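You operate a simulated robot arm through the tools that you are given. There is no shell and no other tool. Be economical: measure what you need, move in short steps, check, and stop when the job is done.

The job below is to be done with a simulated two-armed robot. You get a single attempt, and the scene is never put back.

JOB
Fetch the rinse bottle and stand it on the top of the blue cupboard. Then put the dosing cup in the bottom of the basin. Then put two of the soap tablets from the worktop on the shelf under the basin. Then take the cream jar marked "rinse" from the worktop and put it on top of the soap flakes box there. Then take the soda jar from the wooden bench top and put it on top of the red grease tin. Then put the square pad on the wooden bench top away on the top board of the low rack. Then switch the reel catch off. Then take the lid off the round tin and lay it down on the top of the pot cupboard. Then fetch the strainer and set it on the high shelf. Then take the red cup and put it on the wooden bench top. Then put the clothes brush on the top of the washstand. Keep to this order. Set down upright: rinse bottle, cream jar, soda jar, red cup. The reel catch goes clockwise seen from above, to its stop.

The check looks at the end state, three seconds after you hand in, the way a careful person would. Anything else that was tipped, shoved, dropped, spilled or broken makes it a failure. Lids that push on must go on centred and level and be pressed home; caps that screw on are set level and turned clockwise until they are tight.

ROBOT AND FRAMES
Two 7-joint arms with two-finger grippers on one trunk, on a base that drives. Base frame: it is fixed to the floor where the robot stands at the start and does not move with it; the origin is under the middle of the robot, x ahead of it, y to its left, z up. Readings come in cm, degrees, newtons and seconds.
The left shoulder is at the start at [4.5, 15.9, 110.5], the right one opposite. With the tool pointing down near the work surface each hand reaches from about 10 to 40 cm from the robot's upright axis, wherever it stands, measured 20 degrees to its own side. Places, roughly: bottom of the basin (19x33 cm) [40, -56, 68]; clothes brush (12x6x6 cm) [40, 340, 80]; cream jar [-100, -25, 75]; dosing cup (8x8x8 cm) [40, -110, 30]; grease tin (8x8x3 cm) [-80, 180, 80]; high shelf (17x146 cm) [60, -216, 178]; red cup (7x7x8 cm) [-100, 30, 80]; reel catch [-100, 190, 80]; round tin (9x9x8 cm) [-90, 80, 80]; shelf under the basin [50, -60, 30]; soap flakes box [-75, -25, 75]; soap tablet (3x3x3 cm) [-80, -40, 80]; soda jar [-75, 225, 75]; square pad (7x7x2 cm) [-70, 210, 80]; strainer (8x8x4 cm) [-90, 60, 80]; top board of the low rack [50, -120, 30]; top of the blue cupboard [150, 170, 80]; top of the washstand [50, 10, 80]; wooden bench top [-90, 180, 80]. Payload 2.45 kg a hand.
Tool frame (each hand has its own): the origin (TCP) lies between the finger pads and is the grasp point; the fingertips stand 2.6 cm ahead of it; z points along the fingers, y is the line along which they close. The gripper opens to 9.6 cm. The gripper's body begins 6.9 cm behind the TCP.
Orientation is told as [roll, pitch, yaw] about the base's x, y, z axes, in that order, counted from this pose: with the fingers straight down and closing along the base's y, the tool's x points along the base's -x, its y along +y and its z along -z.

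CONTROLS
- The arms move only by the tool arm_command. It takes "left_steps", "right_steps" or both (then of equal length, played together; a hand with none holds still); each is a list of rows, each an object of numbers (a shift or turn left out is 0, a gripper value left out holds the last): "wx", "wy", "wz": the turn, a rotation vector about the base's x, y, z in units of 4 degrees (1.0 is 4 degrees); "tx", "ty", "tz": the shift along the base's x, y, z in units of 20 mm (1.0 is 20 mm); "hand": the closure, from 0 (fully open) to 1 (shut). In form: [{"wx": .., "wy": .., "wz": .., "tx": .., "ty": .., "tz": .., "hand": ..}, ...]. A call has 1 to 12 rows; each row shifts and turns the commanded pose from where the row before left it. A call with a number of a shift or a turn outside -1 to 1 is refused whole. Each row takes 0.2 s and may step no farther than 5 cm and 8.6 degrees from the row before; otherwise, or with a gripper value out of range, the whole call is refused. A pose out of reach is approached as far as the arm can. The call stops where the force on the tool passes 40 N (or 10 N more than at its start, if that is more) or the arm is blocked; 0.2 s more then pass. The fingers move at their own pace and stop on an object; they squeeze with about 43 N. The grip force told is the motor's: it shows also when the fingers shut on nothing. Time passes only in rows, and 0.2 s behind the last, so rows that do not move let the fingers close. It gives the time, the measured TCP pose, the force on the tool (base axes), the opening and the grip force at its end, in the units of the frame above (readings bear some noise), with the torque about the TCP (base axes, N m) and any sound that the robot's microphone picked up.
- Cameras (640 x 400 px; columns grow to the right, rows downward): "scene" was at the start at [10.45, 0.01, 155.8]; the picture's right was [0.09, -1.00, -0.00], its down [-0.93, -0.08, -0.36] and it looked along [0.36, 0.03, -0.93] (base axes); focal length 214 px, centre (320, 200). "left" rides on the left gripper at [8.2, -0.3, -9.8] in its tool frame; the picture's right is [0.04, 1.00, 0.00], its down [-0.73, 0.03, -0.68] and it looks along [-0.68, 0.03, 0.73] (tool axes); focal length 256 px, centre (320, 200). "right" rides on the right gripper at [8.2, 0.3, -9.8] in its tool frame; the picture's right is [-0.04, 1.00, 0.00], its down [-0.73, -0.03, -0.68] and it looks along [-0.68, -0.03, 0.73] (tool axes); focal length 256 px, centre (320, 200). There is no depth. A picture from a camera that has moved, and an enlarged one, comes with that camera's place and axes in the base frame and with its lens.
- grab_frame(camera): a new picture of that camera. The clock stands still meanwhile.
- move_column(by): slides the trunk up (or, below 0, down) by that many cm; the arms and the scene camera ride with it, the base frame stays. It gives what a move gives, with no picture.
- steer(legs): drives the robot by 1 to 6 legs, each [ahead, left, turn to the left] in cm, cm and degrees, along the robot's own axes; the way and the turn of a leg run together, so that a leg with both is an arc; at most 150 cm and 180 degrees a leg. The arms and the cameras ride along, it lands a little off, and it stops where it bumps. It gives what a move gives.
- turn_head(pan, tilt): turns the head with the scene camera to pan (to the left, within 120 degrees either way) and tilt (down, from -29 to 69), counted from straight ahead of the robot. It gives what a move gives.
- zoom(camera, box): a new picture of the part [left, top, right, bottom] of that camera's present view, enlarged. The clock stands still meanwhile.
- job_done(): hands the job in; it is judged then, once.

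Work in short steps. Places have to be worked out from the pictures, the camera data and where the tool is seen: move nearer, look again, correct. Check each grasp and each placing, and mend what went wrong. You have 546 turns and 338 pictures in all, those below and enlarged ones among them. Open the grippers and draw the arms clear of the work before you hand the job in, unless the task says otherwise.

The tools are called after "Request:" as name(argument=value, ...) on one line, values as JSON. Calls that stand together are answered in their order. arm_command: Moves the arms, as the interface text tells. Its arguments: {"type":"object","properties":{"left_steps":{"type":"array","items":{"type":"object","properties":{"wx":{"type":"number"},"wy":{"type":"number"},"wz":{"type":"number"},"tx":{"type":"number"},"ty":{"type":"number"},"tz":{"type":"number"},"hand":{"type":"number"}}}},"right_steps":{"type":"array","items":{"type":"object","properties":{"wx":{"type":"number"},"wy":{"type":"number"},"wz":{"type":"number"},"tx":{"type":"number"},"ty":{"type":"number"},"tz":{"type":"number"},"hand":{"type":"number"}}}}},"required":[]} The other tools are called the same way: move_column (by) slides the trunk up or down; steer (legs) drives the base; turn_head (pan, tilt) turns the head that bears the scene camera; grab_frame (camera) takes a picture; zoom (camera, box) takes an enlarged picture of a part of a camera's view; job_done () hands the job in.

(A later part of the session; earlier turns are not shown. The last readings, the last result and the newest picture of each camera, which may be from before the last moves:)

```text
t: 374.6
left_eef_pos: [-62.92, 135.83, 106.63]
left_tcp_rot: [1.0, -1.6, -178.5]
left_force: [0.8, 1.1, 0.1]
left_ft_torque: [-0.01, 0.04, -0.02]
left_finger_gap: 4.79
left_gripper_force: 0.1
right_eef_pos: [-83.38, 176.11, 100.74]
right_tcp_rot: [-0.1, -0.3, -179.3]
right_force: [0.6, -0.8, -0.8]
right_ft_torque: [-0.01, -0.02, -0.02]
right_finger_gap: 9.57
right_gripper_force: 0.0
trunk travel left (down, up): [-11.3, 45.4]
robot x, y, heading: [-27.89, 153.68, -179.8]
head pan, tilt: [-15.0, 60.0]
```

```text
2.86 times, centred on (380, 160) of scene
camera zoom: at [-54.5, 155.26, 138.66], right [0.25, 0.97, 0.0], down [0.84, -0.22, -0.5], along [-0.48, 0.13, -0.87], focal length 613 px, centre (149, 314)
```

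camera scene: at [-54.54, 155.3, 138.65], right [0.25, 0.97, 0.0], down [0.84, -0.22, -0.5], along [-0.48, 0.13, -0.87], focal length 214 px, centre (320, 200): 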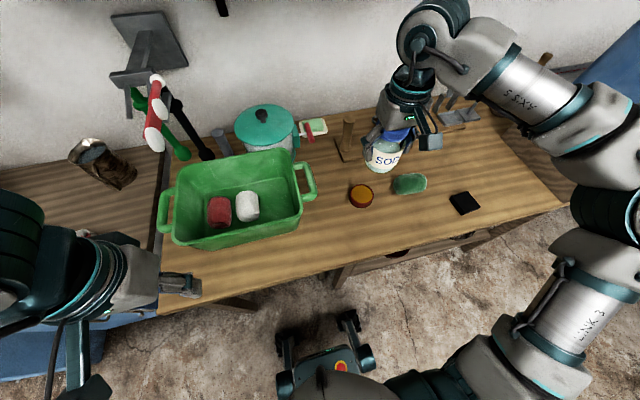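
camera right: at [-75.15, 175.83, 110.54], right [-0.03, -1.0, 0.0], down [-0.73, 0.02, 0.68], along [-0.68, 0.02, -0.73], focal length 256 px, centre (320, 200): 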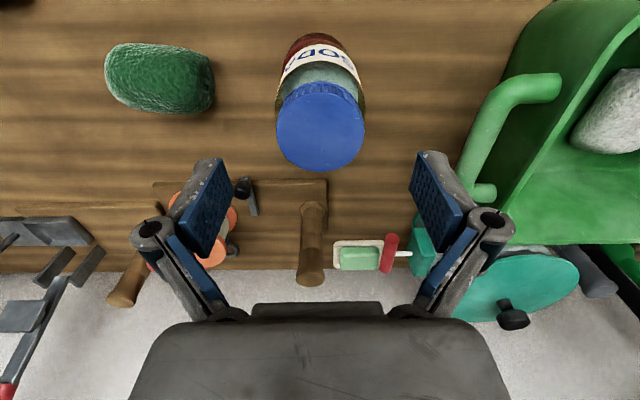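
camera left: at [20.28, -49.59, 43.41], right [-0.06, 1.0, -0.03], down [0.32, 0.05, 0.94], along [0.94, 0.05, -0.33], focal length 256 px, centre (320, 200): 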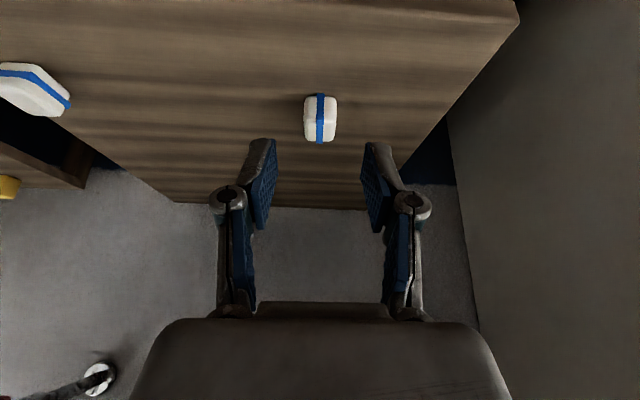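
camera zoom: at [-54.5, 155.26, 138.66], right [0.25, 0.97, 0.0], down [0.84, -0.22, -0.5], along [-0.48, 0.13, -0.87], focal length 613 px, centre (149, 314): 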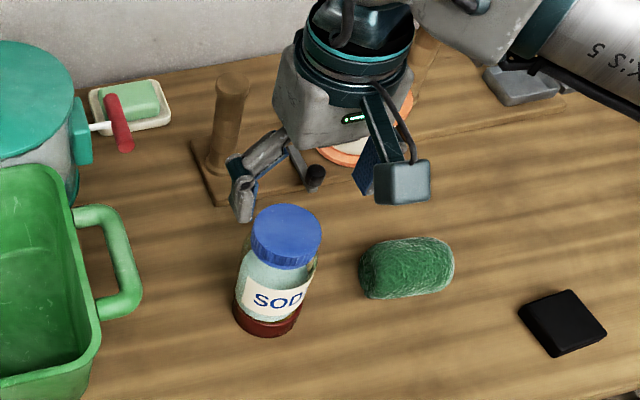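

The soda jar stands on the grease tin. Next the black square pad at [-74, 206.3]. I raise and retract the hand, then drive 32 cm right.

Request:
arm_command(right_steps=[{"tz": 0.6}, {"tz": 1}, {"tz": 0.5, "tx": 0.5}, {"tx": 1}, {"tx": 1}, {"tx": 1}, {"tx": 1}])

Request:
steer(legs=[[0, -31, 0]])

Request:
arm_command(right_steps=[{}, {}, {}, {}, {}, {}, {}])

Request:
grab_frame(camera="right")

```text
t: 376.2
left_eef_pos: [-62.89, 135.92, 106.71]
left_tcp_rot: [1.0, -1.7, -178.5]
left_force: [0.5, 0.4, 0.6]
left_ft_torque: [-0.02, 0.0, -0.03]
left_finger_gap: 4.79
left_gripper_force: 0.1
right_eef_pos: [-74.41, 176.11, 104.94]
right_tcp_rot: [-0.1, -0.4, -179.3]
right_force: [0.9, 0.4, -0.5]
right_ft_torque: [0.0, 0.0, 0.01]
right_finger_gap: 9.6
right_gripper_force: 0.1
trunk travel left (down, up): [-11.3, 45.4]
robot x, y, heading: [-28.32, 153.65, -179.6]
head pan, tilt: [-15.0, 60.0]
```

```text
t: 378.3
left_eef_pos: [-63.07, 164.9, 106.41]
left_tcp_rot: [0.1, -1.6, -178.0]
left_force: [-1.3, -0.9, 0.2]
left_ft_torque: [0.09, -0.04, -0.04]
left_finger_gap: 4.8
left_gripper_force: 0.0
right_eef_pos: [-75.02, 204.91, 105.28]
right_tcp_rot: [-1.0, -0.2, -178.7]
right_force: [0.5, -0.5, 0.3]
right_ft_torque: [0.12, 0.03, 0.03]
right_finger_gap: 9.61
right_gripper_force: 0.0
trunk travel left (down, up): [-11.3, 45.4]
robot x, y, heading: [-28.1, 184.37, -179.7]
head pan, tilt: [-15.0, 60.0]
```

```text
t: 379.9
left_eef_pos: [-62.66, 164.96, 106.6]
left_tcp_rot: [0.4, -1.8, -177.9]
left_force: [0.6, -0.4, -0.4]
left_ft_torque: [0.07, -0.02, -0.02]
left_finger_gap: 4.8
left_gripper_force: 0.0
right_eef_pos: [-74.42, 205.14, 105.34]
right_tcp_rot: [-0.6, -0.6, -178.7]
right_force: [-0.5, -0.5, -0.1]
right_ft_torque: [0.12, 0.02, 0.02]
right_finger_gap: 9.61
right_gripper_force: 0.1
trunk travel left (down, up): [-11.3, 45.4]
robot x, y, heading: [-28.36, 184.38, -179.1]
head pan, tilt: [-15.0, 60.0]
```

```text
194 pictures are left
camera right: at [-66.15, 204.88, 115.13], right [-0.02, -1.0, -0.01], down [-0.73, 0.0, 0.69], along [-0.69, 0.02, -0.73], focal length 256 px, centre (320, 200)
```

right: 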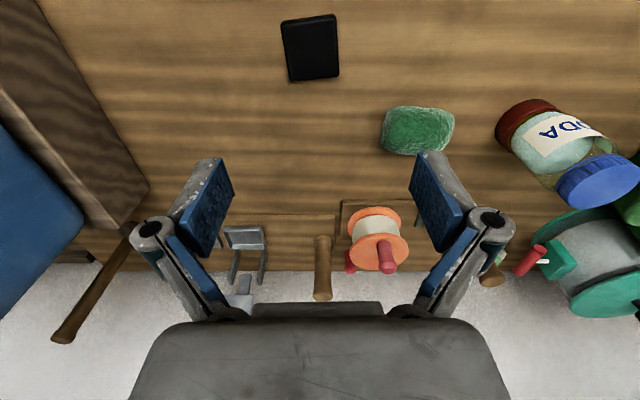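

Pad centre [-73.6, 206.5]. I align and descend to z ~89.

Request:
arm_command(right_steps=[{"tx": 0.3, "ty": 0.5, "tz": -0.5}, {"ty": 0.2, "tz": -1}, {"tz": -1}, {"tz": -1}, {"tz": -1}, {"tz": -1}, {"tz": -1}, {"tz": -1}, {"tz": -0.6}, {}, {}])

Request:
grab_frame(camera="right")

```text
t: 382.3
left_eef_pos: [-62.63, 165.54, 106.61]
left_tcp_rot: [0.6, -1.8, -177.9]
left_force: [0.3, -0.7, 0.3]
left_ft_torque: [0.04, -0.04, -0.01]
left_finger_gap: 4.81
left_gripper_force: 0.1
right_eef_pos: [-73.88, 207.32, 89.12]
right_tcp_rot: [-0.6, -0.6, -178.8]
right_force: [-0.6, -0.8, -1.7]
right_ft_torque: [0.04, 0.02, 0.01]
right_finger_gap: 9.58
right_gripper_force: 0.0
trunk travel left (down, up): [-11.3, 45.4]
robot x, y, heading: [-28.15, 184.22, -179.4]
head pan, tilt: [-15.0, 60.0]
```

```text
193 pictures are left
camera right: at [-65.54, 207.11, 98.92], right [-0.02, -1.0, -0.01], down [-0.73, 0.01, 0.69], along [-0.69, 0.02, -0.73], focal length 256 px, centre (320, 200)
```

right: 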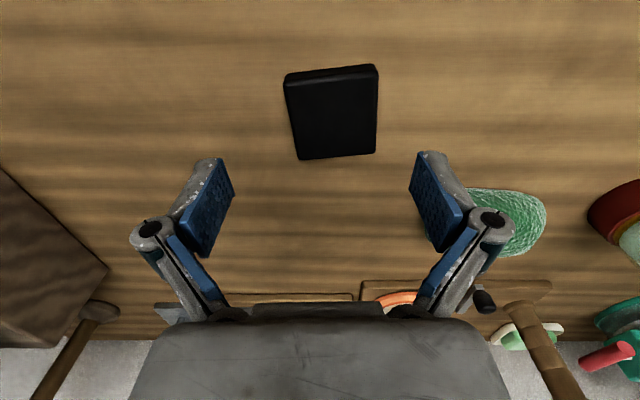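

Pad at [-73.3, 206.4], rotated ~5.5°. I correct yaw and position, and descend to z ~83.3.

Request:
arm_command(right_steps=[{"tx": 0.25, "ty": -0.45, "wz": 0.7}, {"wz": 0.7}, {"tz": -0.8}, {"tz": -0.8}, {"tz": -0.6}, {"tz": -0.5}, {"tz": -0.2}, {}])

Request:
grab_frame(camera="right")

```text
t: 384.1
left_eef_pos: [-62.64, 166.14, 106.84]
left_tcp_rot: [0.9, -1.8, -178.0]
left_force: [0.0, 0.0, -0.5]
left_ft_torque: [0.04, 0.01, -0.01]
left_finger_gap: 4.78
left_gripper_force: 0.1
right_eef_pos: [-73.37, 206.91, 83.04]
right_tcp_rot: [-0.2, -0.5, -173.2]
right_force: [0.1, -0.2, -0.5]
right_ft_torque: [-0.02, 0.0, 0.0]
right_finger_gap: 9.59
right_gripper_force: 0.0
trunk travel left (down, up): [-11.3, 45.4]
robot x, y, heading: [-28.12, 184.71, -179.2]
head pan, tilt: [-15.0, 60.0]
```

```text
192 pictures are left
camera right: at [-65.1, 207.48, 92.91], right [0.08, -1.0, 0.0], down [-0.73, -0.06, 0.69], along [-0.68, -0.05, -0.73], focal length 256 px, centre (320, 200)
```

right: 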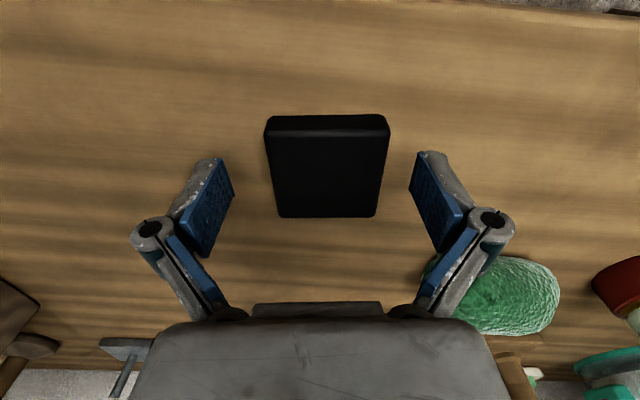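

Aligned. I close on the pad.

Request:
arm_command(right_steps=[{"tz": -0.1}, {"hand": 1}, {"hand": 1}, {"hand": 1}, {}])

Request:
grab_frame(camera="right")

```text
t: 385.3
left_eef_pos: [-62.7, 166.72, 106.83]
left_tcp_rot: [1.1, -1.8, -177.9]
left_force: [-0.4, -0.3, 0.5]
left_ft_torque: [0.01, -0.02, 0.0]
left_finger_gap: 4.78
left_gripper_force: 0.1
right_eef_pos: [-73.37, 207.1, 82.89]
right_tcp_rot: [0.0, -0.6, -173.2]
right_force: [-0.4, -1.9, 1.3]
right_ft_torque: [-0.09, 0.0, 0.04]
right_finger_gap: 6.11
right_gripper_force: 43.1
trunk travel left (down, up): [-11.3, 45.4]
robot x, y, heading: [-28.25, 184.9, -179.2]
head pan, tilt: [-15.0, 60.0]
```

```text
191 pictures are left
camera right: at [-65.06, 207.9, 92.64], right [0.08, -1.0, 0.0], down [-0.73, -0.06, 0.69], along [-0.68, -0.05, -0.73], focal length 256 px, centre (320, 200)
```

right: 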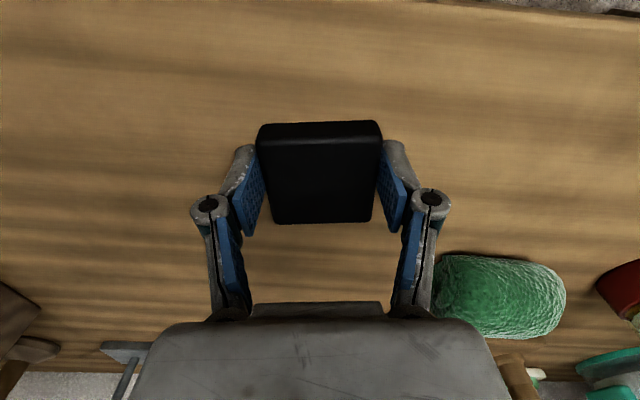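

Pad gripped (6.1 cm). I lift it, straighten the yaw, retract, and drive back along the room.

Request:
arm_command(right_steps=[{"tz": 0.4}, {"tz": 0.8}, {"tz": 1}, {"tz": 1}, {"tz": 1}, {"tz": 1}, {"tz": 1}, {"tz": 1}, {"tz": 1}, {"tz": 1, "wz": -0.7}, {"tz": 1, "wz": -0.7}, {"tz": 1}])

Request:
steer(legs=[[-16, 0, -0.8], [0, 140, 0], [0, 132, 0]])

Request:
grab_frame(camera="right")

```text
t: 387.9
left_eef_pos: [-62.71, 166.52, 106.76]
left_tcp_rot: [1.2, -1.9, -178.0]
left_force: [1.5, 0.0, 0.2]
left_ft_torque: [-0.04, -0.05, 0.02]
left_finger_gap: 4.82
left_gripper_force: 0.1
right_eef_pos: [-73.22, 207.33, 105.24]
right_tcp_rot: [0.0, -0.5, -179.0]
right_force: [0.5, 0.1, 0.0]
right_ft_torque: [0.0, -0.02, -0.01]
right_finger_gap: 6.1
right_gripper_force: 42.9
trunk travel left (down, up): [-11.3, 45.4]
robot x, y, heading: [-28.42, 184.57, -179.5]
head pan, tilt: [-15.0, 60.0]
```

```text
t: 402.0
left_eef_pos: [-45.4, -104.5, 106.78]
left_tcp_rot: [0.5, -1.8, -178.5]
left_force: [0.3, -0.3, -0.2]
left_ft_torque: [0.09, -0.07, 0.03]
left_finger_gap: 4.81
left_gripper_force: 0.1
right_eef_pos: [-55.73, -63.77, 105.68]
right_tcp_rot: [-0.7, -0.6, -179.2]
right_force: [0.0, -0.2, -0.6]
right_ft_torque: [0.04, 0.04, 0.0]
right_finger_gap: 6.1
right_gripper_force: 42.8
trunk travel left (down, up): [-11.3, 45.4]
robot x, y, heading: [-10.84, -85.58, -179.7]
head pan, tilt: [-15.0, 60.0]
```

```text
190 pictures are left
camera right: at [-47.45, -64.07, 115.49], right [-0.03, -1.0, -0.01], down [-0.73, 0.01, 0.69], along [-0.69, 0.03, -0.73], focal length 256 px, centre (320, 200)
```

right: 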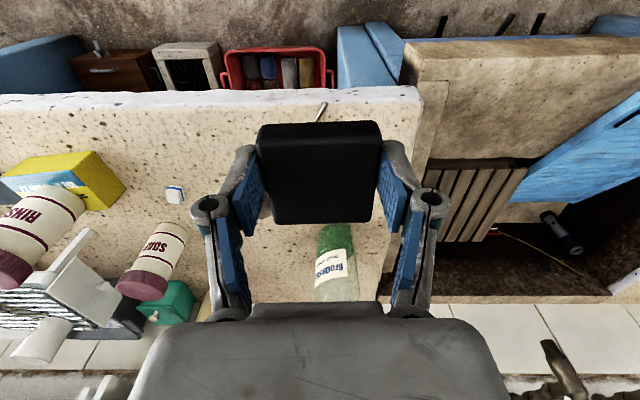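

Pad still held. I turn right by 180° to face the rack side.

Request:
steer(legs=[[0, 0, -90], [0, 0, -90]])

Request:
turn_head(pan=-20, tilt=60)

Request:
grab_frame(camera="scene")

```text
t: 410.0
left_eef_pos: [22.97, -67.77, 107.19]
left_tcp_rot: [1.2, -2.0, 2.7]
left_force: [0.4, -0.2, 0.3]
left_ft_torque: [0.01, -0.01, -0.01]
left_finger_gap: 4.78
left_gripper_force: 0.0
right_eef_pos: [33.96, -108.49, 105.44]
right_tcp_rot: [0.0, -0.8, 1.7]
right_force: [0.2, -0.3, -0.8]
right_ft_torque: [-0.03, 0.01, 0.01]
right_finger_gap: 6.09
right_gripper_force: 42.9
trunk travel left (down, up): [-11.3, 45.4]
robot x, y, heading: [-10.95, -85.45, 1.4]
head pan, tilt: [-15.0, 60.0]
```

```text
t: 410.6
left_eef_pos: [22.4, -68.7, 107.38]
left_tcp_rot: [1.4, -2.2, 2.5]
left_force: [0.3, -0.5, 0.1]
left_ft_torque: [0.08, 0.02, -0.05]
left_finger_gap: 4.82
left_gripper_force: 0.0
right_eef_pos: [33.48, -109.38, 105.7]
right_tcp_rot: [0.3, -1.0, 1.6]
right_force: [-0.5, -1.4, -0.1]
right_ft_torque: [0.07, 0.01, -0.01]
right_finger_gap: 6.12
right_gripper_force: 43.0
trunk travel left (down, up): [-11.3, 45.4]
robot x, y, heading: [-10.84, -86.34, 1.2]
head pan, tilt: [-20.0, 60.0]
```

```text
189 pictures are left
camera scene: at [15.42, -90.01, 138.84], right [-0.32, -0.95, -0.01], down [-0.82, 0.29, -0.49], along [0.47, -0.15, -0.87], focal length 214 px, centre (320, 200)
```

scene: 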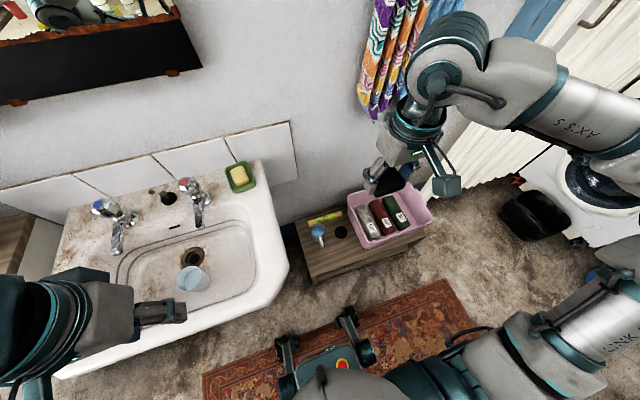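

Rack's front-left area (around [41, -104]) is free. I back off 13 cm and lower the trunk fully.

Request:
steer(legs=[[-13, 0, -1.2]])

Request:
move_column(by=-11)

Request:
arm_command(right_steps=[{"tx": 0.5, "tz": -0.5}, {"tx": 1, "tz": -1}, {"tx": 1, "tz": -1}, {"tx": 1, "tz": -1}, {"tx": 1, "tz": -1}, {"tx": 1, "tz": -1}, {"tx": 1, "tz": -1}, {"tx": 1, "tz": -1}, {"tx": 1, "tz": -1}, {"tx": 0.8, "tz": -1}, {"tz": -1}, {"tz": -1}])

Request:
grab_frame(camera="right")

Request:
grab_frame(camera="scene")

```text
t: 411.9
left_eef_pos: [10.09, -65.98, 106.91]
left_tcp_rot: [-0.3, -2.2, 1.5]
left_force: [0.8, 0.7, -0.8]
left_ft_torque: [-0.16, 0.04, 0.03]
left_finger_gap: 4.8
left_gripper_force: 0.0
right_eef_pos: [20.13, -106.62, 106.17]
right_tcp_rot: [-1.4, -1.0, 0.5]
right_force: [0.3, 1.3, -0.2]
right_ft_torque: [-0.1, -0.03, 0.0]
right_finger_gap: 6.07
right_gripper_force: 42.8
trunk travel left (down, up): [-11.3, 45.4]
robot x, y, heading: [-24.05, -85.43, -0.1]
head pan, tilt: [-20.0, 60.0]
```

```text
t: 413.3
left_eef_pos: [9.47, -66.68, 96.36]
left_tcp_rot: [0.3, -2.6, 1.5]
left_force: [-0.6, 0.5, -0.7]
left_ft_torque: [-0.07, 0.04, 0.0]
left_finger_gap: 4.81
left_gripper_force: 0.0
right_eef_pos: [19.61, -107.38, 95.38]
right_tcp_rot: [-0.9, -1.5, 0.8]
right_force: [-1.2, 1.0, 0.5]
right_ft_torque: [-0.03, -0.02, -0.04]
right_finger_gap: 6.1
right_gripper_force: 42.9
trunk travel left (down, up): [-0.3, 56.4]
robot x, y, heading: [-23.72, -84.78, -0.0]
head pan, tilt: [-20.0, 60.0]
```

```text
t: 415.9
left_eef_pos: [9.71, -67.06, 96.19]
left_tcp_rot: [0.4, -2.4, 1.5]
left_force: [0.2, 1.4, -0.4]
left_ft_torque: [-0.03, 0.02, -0.04]
left_finger_gap: 4.78
left_gripper_force: 0.0
right_eef_pos: [38.47, -108.04, 71.96]
right_tcp_rot: [-0.8, -1.2, 0.6]
right_force: [-0.2, 0.9, -0.4]
right_ft_torque: [-0.01, 0.01, 0.02]
right_finger_gap: 6.11
right_gripper_force: 42.9
trunk travel left (down, up): [-0.3, 56.4]
robot x, y, heading: [-23.78, -85.6, 0.1]
head pan, tilt: [-20.0, 60.0]
```

```text
188 pictures are left
camera right: at [30.11, -107.61, 81.67], right [0.03, 1.0, -0.01], down [0.72, -0.01, 0.69], along [0.69, -0.03, -0.72], focal length 256 px, centre (320, 200)
```

right: 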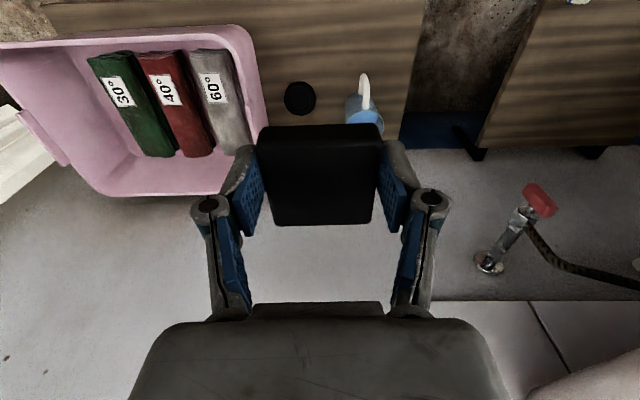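

```text
187 pictures are left
camera scene: at [16.75, -87.78, 123.58], right [-0.34, -0.94, 0.0], down [-0.82, 0.3, -0.49], along [0.46, -0.17, -0.87], focal length 214 px, centre (320, 200)
```

scene: 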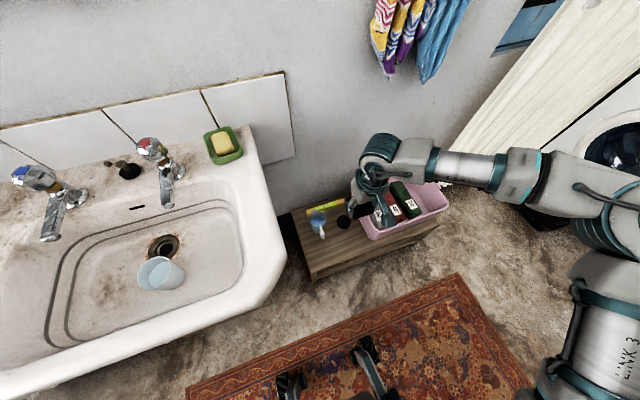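

Target for the pad [40.5, -103.5]. I move over it and descend to z ~40.

Request:
arm_command(right_steps=[{"tx": 0.5, "ty": 0.5, "tz": -1}, {"tx": 0.5, "ty": 0.8, "tz": -1}, {"ty": 0.8, "tz": -1}, {"tz": -1}, {"tz": -1}, {"tz": -1}, {"tz": -1}, {"tz": -1}, {"tz": -1}, {"tz": -1}, {"tz": -1}, {"tz": -1}])

Request:
arm_command(right_steps=[{"tz": -1}, {"tz": -1}, {"tz": -1}, {"tz": -0.5}, {}])

Request:
grab_frame(camera="right")

```text
t: 418.5
left_eef_pos: [9.62, -67.27, 96.36]
left_tcp_rot: [0.6, -2.5, 1.4]
left_force: [1.3, 0.0, 0.6]
left_ft_torque: [-0.01, 0.03, 0.0]
left_finger_gap: 4.81
left_gripper_force: 0.1
right_eef_pos: [40.53, -103.77, 48.13]
right_tcp_rot: [-0.6, -1.3, 0.6]
right_force: [-0.1, 0.7, -0.8]
right_ft_torque: [0.01, 0.05, 0.0]
right_finger_gap: 6.09
right_gripper_force: 42.1
trunk travel left (down, up): [-0.3, 56.4]
robot x, y, heading: [-23.82, -85.56, 0.1]
head pan, tilt: [-20.0, 60.0]
```

```text
t: 419.7
left_eef_pos: [9.61, -67.35, 96.24]
left_tcp_rot: [0.6, -2.4, 1.3]
left_force: [0.3, 0.4, -0.4]
left_ft_torque: [0.0, 0.0, 0.0]
left_finger_gap: 4.81
left_gripper_force: 0.1
right_eef_pos: [39.34, -104.85, 41.69]
right_tcp_rot: [-0.5, -1.4, 0.6]
right_force: [0.4, 0.6, -1.0]
right_ft_torque: [-0.01, 0.01, 0.0]
right_finger_gap: 6.09
right_gripper_force: 43.1
right hand out of reach, approached as far as the arm can: row 3, 4
trunk travel left (down, up): [-0.3, 56.4]
robot x, y, heading: [-23.65, -85.45, 0.1]
head pan, tilt: [-20.0, 60.0]
```

```text
186 pictures are left
camera right: at [31.08, -104.52, 51.28], right [0.03, 1.0, -0.01], down [0.72, -0.02, 0.7], along [0.7, -0.03, -0.72], focal length 256 px, centre (320, 200)
```

right: 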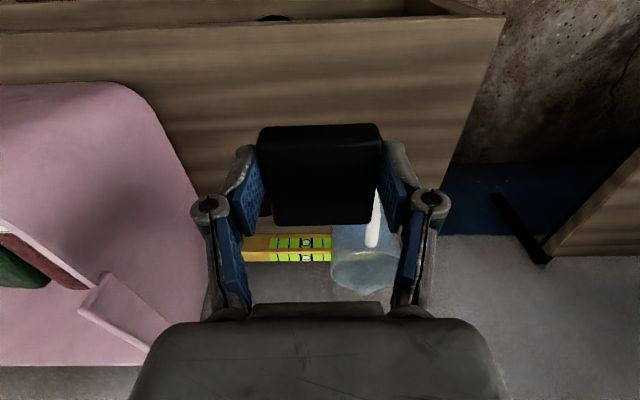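

Slightly out of reach; I drive 4 cm ahead (drawing the hand back the same) and go on down.

Request:
arm_command(right_steps=[{"tz": 0.6}, {"tz": 0.6, "tx": -0.4}, {"tx": -0.6}, {"tx": -0.4}])

Request:
steer(legs=[[4, 0, 0]])

Request:
arm_command(right_steps=[{"tz": -0.6}, {"tz": -1}, {"tz": -1}, {"tz": -0.8}, {}])

Request:
grab_frame(camera="right")

```text
t: 420.7
left_eef_pos: [9.58, -67.22, 96.3]
left_tcp_rot: [0.6, -2.5, 1.4]
left_force: [-0.3, 0.2, -0.3]
left_ft_torque: [-0.02, -0.02, 0.01]
left_finger_gap: 4.81
left_gripper_force: 0.0
right_eef_pos: [36.7, -104.86, 44.17]
right_tcp_rot: [-0.5, -1.4, 0.6]
right_force: [0.7, -0.2, -0.8]
right_ft_torque: [0.01, -0.02, -0.02]
right_finger_gap: 6.09
right_gripper_force: 42.7
trunk travel left (down, up): [-0.3, 56.4]
robot x, y, heading: [-23.59, -85.47, 0.1]
head pan, tilt: [-20.0, 60.0]
```

```text
t: 421.6
left_eef_pos: [13.68, -67.25, 96.32]
left_tcp_rot: [0.8, -2.3, 1.5]
left_force: [0.0, 0.1, 0.8]
left_ft_torque: [-0.01, 0.07, -0.01]
left_finger_gap: 4.78
left_gripper_force: 0.1
right_eef_pos: [40.71, -104.8, 44.05]
right_tcp_rot: [-0.6, -1.2, 0.7]
right_force: [-0.1, -0.3, -0.9]
right_ft_torque: [0.01, 0.02, 0.01]
right_finger_gap: 6.07
right_gripper_force: 43.0
trunk travel left (down, up): [-0.3, 56.4]
robot x, y, heading: [-19.67, -85.67, -0.1]
head pan, tilt: [-20.0, 60.0]
```

```text
t: 422.8
left_eef_pos: [12.97, -67.29, 96.56]
left_tcp_rot: [0.6, -2.8, 1.5]
left_force: [-0.5, -0.2, -0.1]
left_ft_torque: [-0.05, 0.03, 0.01]
left_finger_gap: 4.8
left_gripper_force: 0.1
right_eef_pos: [40.22, -105.0, 37.83]
right_tcp_rot: [-0.6, -1.7, 0.6]
right_force: [0.0, 0.3, 0.0]
right_ft_torque: [0.03, 0.02, 0.03]
right_finger_gap: 6.09
right_gripper_force: 43.1
trunk travel left (down, up): [-0.3, 56.4]
robot x, y, heading: [-20.27, -85.46, 0.1]
head pan, tilt: [-20.0, 60.0]
```

```text
185 pictures are left
camera right: at [31.93, -104.65, 47.44], right [0.03, 1.0, -0.01], down [0.71, -0.02, 0.7], along [0.7, -0.03, -0.71], focal length 256 px, centre (320, 200)
```

right: 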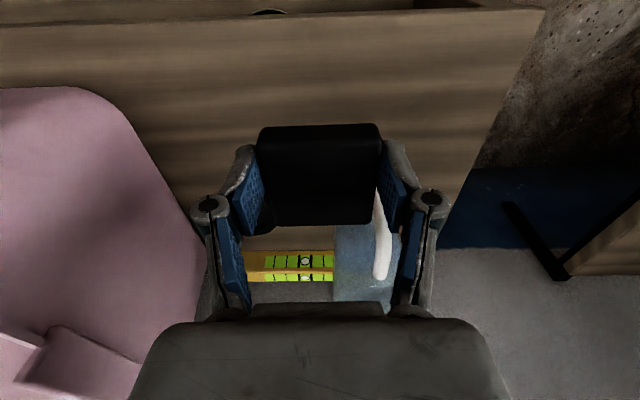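

I lower in small steps until contact.

Request:
arm_command(right_steps=[{"tz": -0.6}, {"tz": -0.6}, {"tz": -0.5}, {"tz": -0.4}, {"tz": -0.3}, {}])

```text
t: 424.2
left_eef_pos: [13.05, -67.27, 96.43]
left_tcp_rot: [0.6, -2.8, 1.6]
left_force: [-1.3, 0.6, -0.5]
left_ft_torque: [-0.01, -0.05, 0.0]
left_finger_gap: 4.82
left_gripper_force: 0.2
right_eef_pos: [38.94, -106.77, 34.73]
right_tcp_rot: [-0.6, -1.7, 0.5]
right_force: [0.9, -0.5, -1.7]
right_ft_torque: [-0.03, 0.03, 0.01]
right_finger_gap: 6.11
right_gripper_force: 43.0
right hand out of reach, approached as far as the arm can: row 1, 2, 3, 4, 5
trunk travel left (down, up): [-0.3, 56.4]
robot x, y, heading: [-19.86, -85.31, -0.1]
head pan, tilt: [-20.0, 60.0]
```

The wrist is limiting. I try turning the tool yaw 20° (pad orientation doesn't matter) and descending again.

Request:
arm_command(right_steps=[{"tz": 0.5, "wz": 1}, {"tz": 0.5, "wz": 1}, {"wz": 1}, {"wz": 1}, {"wz": 1}, {"tz": -0.5}, {"tz": -0.5}, {"tz": -0.4}, {}])

```text
t: 426.2
left_eef_pos: [13.03, -67.22, 96.42]
left_tcp_rot: [0.5, -2.8, 1.4]
left_force: [0.0, -0.8, 0.4]
left_ft_torque: [0.0, 0.02, 0.02]
left_finger_gap: 4.79
left_gripper_force: 0.1
right_eef_pos: [38.66, -106.94, 34.17]
right_tcp_rot: [-0.6, -1.7, 20.6]
right_force: [-0.7, 0.7, 0.4]
right_ft_torque: [0.0, -0.03, 0.02]
right_finger_gap: 6.11
right_gripper_force: 43.0
right hand out of reach, approached as far as the arm can: row 8
trunk travel left (down, up): [-0.3, 56.4]
robot x, y, heading: [-19.74, -85.57, -0.2]
head pan, tilt: [-20.0, 60.0]
```

I drive 4 cm further ahead, compensating with the hand.

Request:
arm_command(right_steps=[{"tz": 0.8}, {"tz": 0.8, "tx": -0.5}, {"tx": -0.5}, {"tx": -0.3}])

Request:
steer(legs=[[5, 3, 0]])

Request:
arm_command(right_steps=[{"tz": -0.6}, {"tz": -0.8}, {"tz": -0.6}, {"tz": -0.4}, {"tz": -0.3}, {}])

Request:
grab_frame(camera="right")

```text
t: 427.2
left_eef_pos: [13.0, -67.29, 96.56]
left_tcp_rot: [0.6, -2.8, 1.5]
left_force: [0.0, -0.6, 0.4]
left_ft_torque: [0.0, -0.01, -0.02]
left_finger_gap: 4.8
left_gripper_force: 0.1
right_eef_pos: [36.03, -107.03, 37.34]
right_tcp_rot: [-0.6, -1.6, 20.5]
right_force: [0.6, 0.2, -0.9]
right_ft_torque: [0.0, 0.0, -0.01]
right_finger_gap: 6.1
right_gripper_force: 42.7
trunk travel left (down, up): [-0.3, 56.4]
robot x, y, heading: [-19.74, -85.44, 0.2]
head pan, tilt: [-20.0, 60.0]
```

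```text
t: 428.2
left_eef_pos: [18.01, -66.1, 96.71]
left_tcp_rot: [1.6, -2.7, 1.2]
left_force: [0.5, -0.6, -1.6]
left_ft_torque: [0.07, 0.01, 0.0]
left_finger_gap: 4.81
left_gripper_force: 0.0
right_eef_pos: [40.89, -104.96, 36.9]
right_tcp_rot: [0.2, -1.7, 20.3]
right_force: [-0.4, -0.5, -1.1]
right_ft_torque: [0.1, 0.02, 0.03]
right_finger_gap: 6.1
right_gripper_force: 42.8
trunk travel left (down, up): [-0.3, 56.4]
robot x, y, heading: [-14.78, -83.47, 0.1]
head pan, tilt: [-20.0, 60.0]
```

```text
t: 429.6
left_eef_pos: [17.22, -65.24, 96.72]
left_tcp_rot: [0.9, -3.2, 1.4]
left_force: [-0.5, 0.2, -0.2]
left_ft_torque: [0.05, -0.03, -0.04]
left_finger_gap: 4.81
left_gripper_force: 0.1
right_eef_pos: [40.67, -104.71, 32.22]
right_tcp_rot: [-0.5, -1.8, 20.4]
right_force: [0.3, 0.3, -1.1]
right_ft_torque: [0.0, 0.03, 0.0]
right_finger_gap: 6.12
right_gripper_force: 42.5
trunk travel left (down, up): [-0.3, 56.4]
robot x, y, heading: [-15.15, -83.64, -0.2]
head pan, tilt: [-20.0, 60.0]
```

```text
184 pictures are left
camera right: at [32.62, -107.28, 41.82], right [-0.31, 0.95, -0.01], down [0.67, 0.23, 0.7], along [0.67, 0.21, -0.71], focal length 256 px, centre (320, 200)
```

right: 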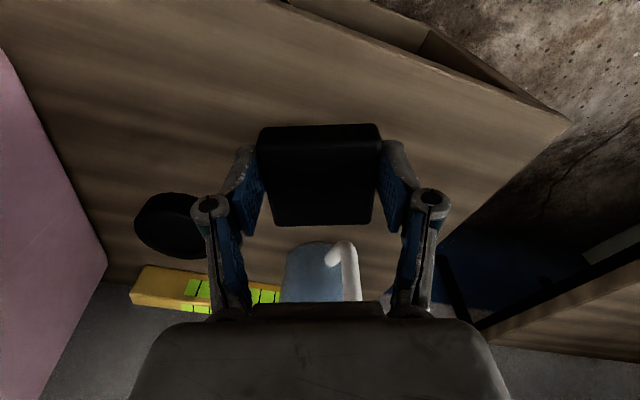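

In reach now. Continue lowering gently.

Request:
arm_command(right_steps=[{"tz": -0.3}, {"tz": -0.3}, {"tz": -0.2}, {"tz": -0.2}, {"tz": -0.2}, {}])

```text
t: 431.0
left_eef_pos: [17.45, -64.81, 96.64]
left_tcp_rot: [0.7, -3.2, 1.2]
left_force: [-1.1, -0.3, 0.8]
left_ft_torque: [0.0, 0.02, 0.0]
left_finger_gap: 4.79
left_gripper_force: 0.0
right_eef_pos: [40.0, -105.42, 31.19]
right_tcp_rot: [-0.8, -1.8, 20.4]
right_force: [0.9, 0.7, -0.1]
right_ft_torque: [-0.03, 0.01, 0.02]
right_finger_gap: 6.08
right_gripper_force: 43.7
right hand out of reach, approached as far as the arm can: row 1, 2, 3, 4
trunk travel left (down, up): [-0.3, 56.4]
robot x, y, heading: [-14.76, -82.96, -0.2]
head pan, tilt: [-20.0, 60.0]
```

Rack top should be near z 26.6, so 1.7 cm remain. I check the left elbow's clearance before driving closer.

Request:
turn_head(pan=50, tilt=60)

Request:
grab_frame(camera="scene")

```text
t: 432.4
left_eef_pos: [17.3, -64.98, 96.73]
left_tcp_rot: [0.7, -3.1, 1.3]
left_force: [0.6, -0.2, -0.6]
left_ft_torque: [0.03, -0.01, 0.0]
left_finger_gap: 4.81
left_gripper_force: 0.0
right_eef_pos: [40.12, -105.61, 31.15]
right_tcp_rot: [-0.6, -1.9, 20.5]
right_force: [0.1, 0.5, -1.0]
right_ft_torque: [0.02, 0.05, -0.03]
right_finger_gap: 6.1
right_gripper_force: 42.4
trunk travel left (down, up): [-0.3, 56.4]
robot x, y, heading: [-14.78, -83.19, -0.3]
head pan, tilt: [50.0, 60.0]
```

```text
183 pictures are left
camera scene: at [23.51, -78.03, 123.63], right [0.76, -0.64, -0.01], down [-0.56, -0.66, -0.5], along [0.32, 0.38, -0.87], focal length 214 px, centre (320, 200)
```

scene: 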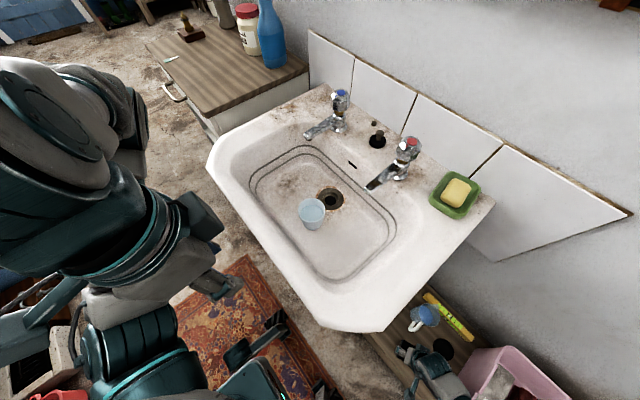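

There is clearance. I drive 3 cm ahead with the hand drawn back 3, and lower.

Request:
arm_command(right_steps=[{"tz": 0.5, "tx": -0.5}, {"tz": 0.3, "tx": -0.6}, {"tx": -0.4}])

Request:
steer(legs=[[3.5, 0, 0]])

Request:
arm_command(right_steps=[{"tz": -0.5}, {"tz": -0.4}, {"tz": -0.3}, {"tz": -0.2}, {"tz": -0.2}, {"tz": -0.2}, {}])

```text
t: 433.2
left_eef_pos: [17.44, -64.95, 96.68]
left_tcp_rot: [0.8, -3.0, 1.4]
left_force: [1.1, 0.6, -0.3]
left_ft_torque: [0.03, -0.03, 0.06]
left_finger_gap: 4.82
left_gripper_force: 0.2
right_eef_pos: [37.08, -105.35, 32.55]
right_tcp_rot: [-0.6, -2.0, 20.3]
right_force: [0.8, 0.3, -1.1]
right_ft_torque: [0.0, 0.02, -0.03]
right_finger_gap: 6.11
right_gripper_force: 42.8
trunk travel left (down, up): [-0.3, 56.4]
robot x, y, heading: [-14.73, -83.05, 0.1]
head pan, tilt: [50.0, 60.0]
```

```text
t: 434.0
left_eef_pos: [20.98, -65.06, 96.7]
left_tcp_rot: [0.6, -3.0, 1.3]
left_force: [0.6, 0.2, -0.8]
left_ft_torque: [-0.03, 0.04, 0.02]
left_finger_gap: 4.8
left_gripper_force: 0.1
right_eef_pos: [40.66, -105.4, 32.45]
right_tcp_rot: [-0.7, -1.7, 20.2]
right_force: [-0.2, -0.7, -1.1]
right_ft_torque: [0.01, 0.01, -0.02]
right_finger_gap: 6.06
right_gripper_force: 42.9
trunk travel left (down, up): [-0.3, 56.4]
robot x, y, heading: [-10.97, -82.98, -0.2]
head pan, tilt: [50.0, 60.0]
```

```text
t: 435.4
left_eef_pos: [19.87, -64.79, 96.9]
left_tcp_rot: [0.7, -3.6, 1.2]
left_force: [-0.3, 0.0, 0.1]
left_ft_torque: [0.03, 0.04, 0.01]
left_finger_gap: 4.82
left_gripper_force: 0.1
right_eef_pos: [40.48, -105.38, 30.3]
right_tcp_rot: [-0.6, -2.6, 20.4]
right_force: [-5.4, -1.7, 22.3]
right_ft_torque: [-0.11, 0.61, -0.09]
right_finger_gap: 6.12
right_gripper_force: 42.8
right hand out of reach, approached as far as the arm can: row 6
trunk travel left (down, up): [-0.3, 56.4]
robot x, y, heading: [-11.34, -82.69, -0.2]
head pan, tilt: [50.0, 60.0]
stopped in row 6 (right hand): the force on the tool passed its limit at 41 N (the readings are from after the stop); the commanded pose is now the measured one
```

Contact at z 30.3. I open and rise.

Request:
arm_command(right_steps=[{"hand": 0.2}, {"hand": 0.1}, {"hand": 0.1}, {"tz": 0.5}, {"tz": 1}, {"tz": 1}, {"tz": 1}, {"tz": 1}, {"tz": 1}, {"tz": 1}])

Request:
grab_frame(camera="right")

```text
t: 437.6
left_eef_pos: [19.9, -64.88, 96.92]
left_tcp_rot: [0.7, -3.7, 1.2]
left_force: [0.0, -0.6, -0.4]
left_ft_torque: [-0.01, -0.01, 0.03]
left_finger_gap: 4.81
left_gripper_force: 0.1
right_eef_pos: [40.42, -105.39, 43.2]
right_tcp_rot: [-0.7, -2.5, 20.4]
right_force: [-0.3, 0.2, -0.7]
right_ft_torque: [0.0, -0.02, 0.0]
right_finger_gap: 8.65
right_gripper_force: 0.1
trunk travel left (down, up): [-0.3, 56.4]
robot x, y, heading: [-11.17, -82.93, -0.3]
head pan, tilt: [50.0, 60.0]
```

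```text
182 pictures are left
camera right: at [32.23, -107.95, 52.72], right [-0.31, 0.95, -0.01], down [0.67, 0.22, 0.71], along [0.68, 0.21, -0.7], focal length 256 px, centre (320, 200)
```

right: 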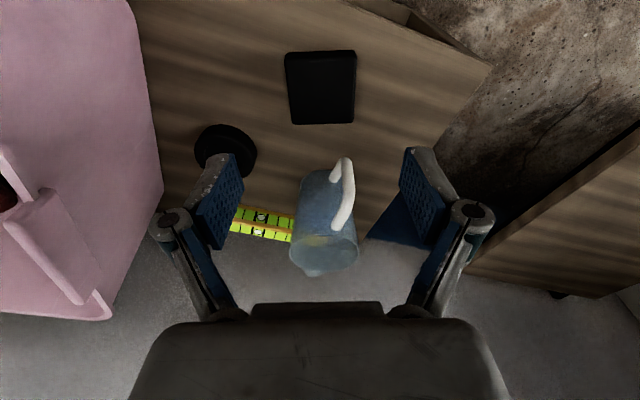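

The pad lies flat on the rack. I raise the right hand, restore yaw, and raise the trunk 11 cm.

Request:
arm_command(right_steps=[{"tz": 1, "wz": -1}, {"tz": 1, "wz": -1}, {"tz": 1, "wz": -1}, {"tz": 1, "wz": -1}, {"tz": 1, "wz": -1}, {"tz": 1, "tx": -0.3}, {"tz": 1, "tx": -0.5}, {"tz": 1, "tx": -0.5}, {"tz": 1, "tx": -0.5}, {"tz": 1, "tx": -0.5}, {"tz": 1, "tx": -0.5}, {"tz": 1, "tx": -0.5}])

Request:
move_column(by=11)

Request:
arm_command(right_steps=[{"tz": 1}, {"tz": 1, "wy": 0.6}, {"tz": 1, "tx": -0.5}, {"tz": 1, "tx": -0.5}, {"tz": 1, "tx": -0.5}, {"tz": 1}, {"tz": 1}, {"tz": 0.5}], left_steps=[{}, {"wy": 0.9}, {}, {}, {}, {}, {}, {}])

```text
t: 440.2
left_eef_pos: [19.86, -65.1, 97.05]
left_tcp_rot: [0.8, -3.7, 1.2]
left_force: [-0.3, 0.2, -0.2]
left_ft_torque: [-0.04, 0.0, 0.0]
left_finger_gap: 4.82
left_gripper_force: 0.1
right_eef_pos: [33.99, -105.41, 67.24]
right_tcp_rot: [-0.7, -2.7, 0.3]
right_force: [-0.7, 0.2, 0.0]
right_ft_torque: [-0.01, 0.0, 0.0]
right_finger_gap: 8.64
right_gripper_force: 0.1
trunk travel left (down, up): [-0.3, 56.4]
robot x, y, heading: [-11.15, -83.04, -0.1]
head pan, tilt: [50.0, 60.0]
```

```text
t: 441.6
left_eef_pos: [20.09, -64.93, 107.88]
left_tcp_rot: [0.8, -3.5, 1.3]
left_force: [0.4, 0.3, 0.1]
left_ft_torque: [0.0, 0.01, -0.01]
left_finger_gap: 4.8
left_gripper_force: 0.1
right_eef_pos: [34.03, -105.56, 78.01]
right_tcp_rot: [-0.7, -2.5, 0.2]
right_force: [0.2, 0.3, -0.9]
right_ft_torque: [0.01, -0.01, -0.01]
right_finger_gap: 8.64
right_gripper_force: 0.0
trunk travel left (down, up): [-11.3, 45.4]
robot x, y, heading: [-11.3, -83.07, -0.1]
head pan, tilt: [50.0, 60.0]
```

```text
t: 443.4
left_eef_pos: [20.0, -64.95, 108.01]
left_tcp_rot: [0.8, 0.0, 1.3]
left_force: [0.2, -0.2, 0.7]
left_ft_torque: [-0.02, 0.02, 0.0]
left_finger_gap: 4.82
left_gripper_force: 0.1
right_eef_pos: [31.12, -105.5, 93.14]
right_tcp_rot: [-0.6, -0.2, 0.3]
right_force: [-0.1, 0.7, -0.1]
right_ft_torque: [0.01, -0.02, 0.01]
right_finger_gap: 8.63
right_gripper_force: 0.1
trunk travel left (down, up): [-11.3, 45.4]
robot x, y, heading: [-11.22, -82.77, -0.2]
head pan, tilt: [50.0, 60.0]
```

I raise the right hand more, turn round, and drive back to the bench for the reel catch.

Request:
arm_command(right_steps=[{"tz": 1}, {"tz": 1}, {"tz": 1}, {"tz": 1}, {"tz": 1}, {"tz": 1}])

Request:
steer(legs=[[0, 0, 90], [0, 0, 90], [0, -130, 0], [0, -122, 0]])

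Request:
turn_head(pan=-20, tilt=50)

Request:
grab_frame(camera="scene")

```text
t: 444.8
left_eef_pos: [19.91, -64.91, 108.03]
left_tcp_rot: [0.7, -0.1, 1.2]
left_force: [0.2, 0.1, 1.1]
left_ft_torque: [0.04, -0.02, -0.03]
left_finger_gap: 4.79
left_gripper_force: 0.1
right_eef_pos: [31.14, -105.36, 105.17]
right_tcp_rot: [-0.8, -0.3, 0.3]
right_force: [0.8, 0.8, 1.2]
right_ft_torque: [0.0, 0.0, -0.01]
right_finger_gap: 8.61
right_gripper_force: 0.0
trunk travel left (down, up): [-11.3, 45.4]
robot x, y, heading: [-11.24, -82.86, -0.1]
head pan, tilt: [50.0, 60.0]
```

```text
t: 464.6
left_eef_pos: [-29.42, 151.0, 107.56]
left_tcp_rot: [0.2, 0.0, 177.5]
left_force: [-0.4, -0.5, 0.7]
left_ft_torque: [0.06, 0.01, 0.0]
left_finger_gap: 4.81
left_gripper_force: 0.1
right_eef_pos: [-37.79, 192.2, 105.11]
right_tcp_rot: [-1.3, -0.3, 176.7]
right_force: [-0.8, -0.3, 0.0]
right_ft_torque: [0.02, 0.01, 0.02]
right_finger_gap: 8.66
right_gripper_force: 0.0
trunk travel left (down, up): [-11.3, 45.4]
robot x, y, heading: [3.42, 168.43, 176.0]
head pan, tilt: [50.0, 60.0]
```

```text
t: 466.1
left_eef_pos: [-29.14, 150.66, 107.74]
left_tcp_rot: [0.3, -0.2, 177.9]
left_force: [-0.1, -1.1, 0.1]
left_ft_torque: [0.07, -0.04, 0.02]
left_finger_gap: 4.82
left_gripper_force: 0.1
right_eef_pos: [-37.45, 191.86, 105.25]
right_tcp_rot: [-1.3, -0.5, 176.8]
right_force: [0.2, -1.0, 0.3]
right_ft_torque: [0.09, -0.01, -0.02]
right_finger_gap: 8.65
right_gripper_force: 0.0
trunk travel left (down, up): [-11.3, 45.4]
robot x, y, heading: [2.76, 167.85, 176.4]
head pan, tilt: [-20.0, 50.0]
```

```text
181 pictures are left
camera scene: at [-23.91, 170.57, 139.95], right [0.4, 0.92, 0.01], down [0.7, -0.3, -0.64], along [-0.58, 0.27, -0.77], focal length 214 px, centre (320, 200)
```

scene: 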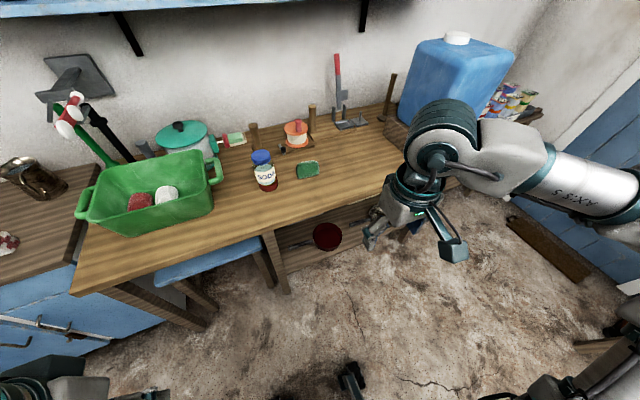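

I drive 36 cm toward the bench, fixing the heading.

Request:
steer(legs=[[36, 0, 3.5]])

Request:
grab_frame(camera="scene")

Request:
grab_frame(camera="right")

```text
t: 468.4
left_eef_pos: [-65.02, 152.35, 107.88]
left_tcp_rot: [1.1, -0.2, -179.1]
left_force: [-0.9, 0.0, -0.6]
left_ft_torque: [0.03, -0.02, 0.03]
left_finger_gap: 4.79
left_gripper_force: 0.1
right_eef_pos: [-75.8, 192.9, 104.75]
right_tcp_rot: [-0.4, -0.4, 179.9]
right_force: [0.0, 0.0, -0.4]
right_ft_torque: [0.03, -0.02, 0.01]
right_finger_gap: 8.65
right_gripper_force: 0.2
trunk travel left (down, up): [-11.3, 45.4]
robot x, y, heading: [-33.85, 169.53, 179.2]
head pan, tilt: [-20.0, 50.0]
```

```text
180 pictures are left
camera scene: at [-60.93, 173.43, 139.9], right [0.35, 0.94, -0.01], down [0.72, -0.28, -0.64], along [-0.6, 0.22, -0.77], focal length 214 px, centre (320, 200)
```

scene: 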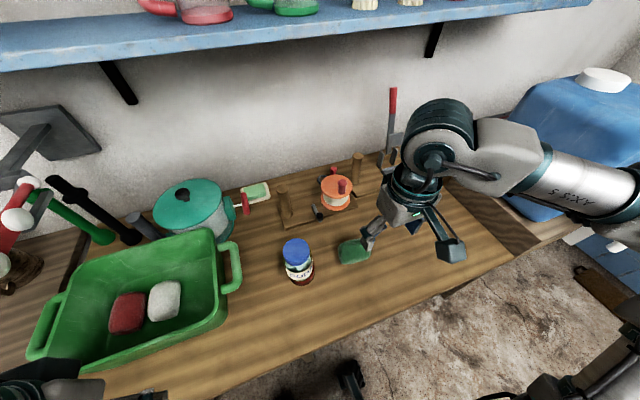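

```text
179 pictures are left
camera right: at [-67.43, 192.56, 114.71], right [-0.04, -1.0, -0.01], down [-0.73, 0.03, 0.68], along [-0.68, 0.03, -0.73], focal length 256 px, centre (320, 200)
```

right: 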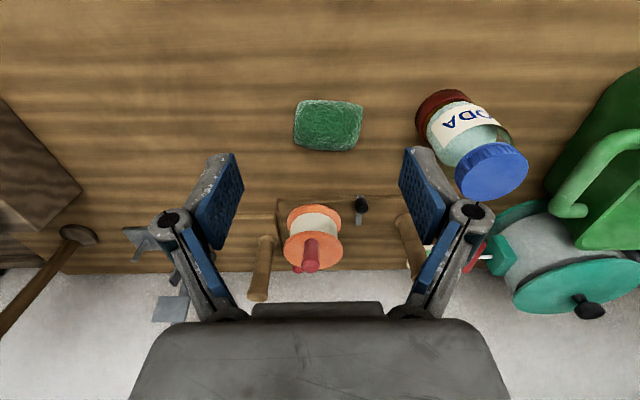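

Request:
zoom(camera="right", box=[240, 170, 440, 300])

Request:
zoom(camera="scene", box=[260, 140, 400, 250])

```text
3.08 times, centred on (340, 235) of right
camera zoom: at [-67.43, 192.56, 114.71], right [-0.04, -1.0, -0.01], down [-0.73, 0.03, 0.68], along [-0.68, 0.03, -0.73], focal length 788 px, centre (258, 92)
```

zoom: 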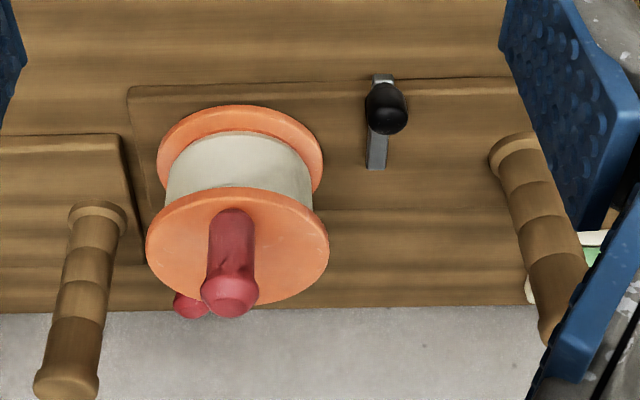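

```text
3.64 times, centred on (330, 195) of scene
camera zoom: at [-60.93, 173.43, 139.9], right [0.35, 0.94, -0.01], down [0.72, -0.28, -0.64], along [-0.6, 0.22, -0.77], focal length 780 px, centre (284, 218)
```

zoom: 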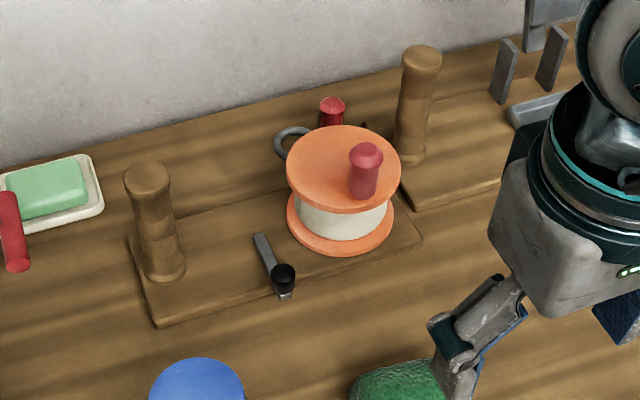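

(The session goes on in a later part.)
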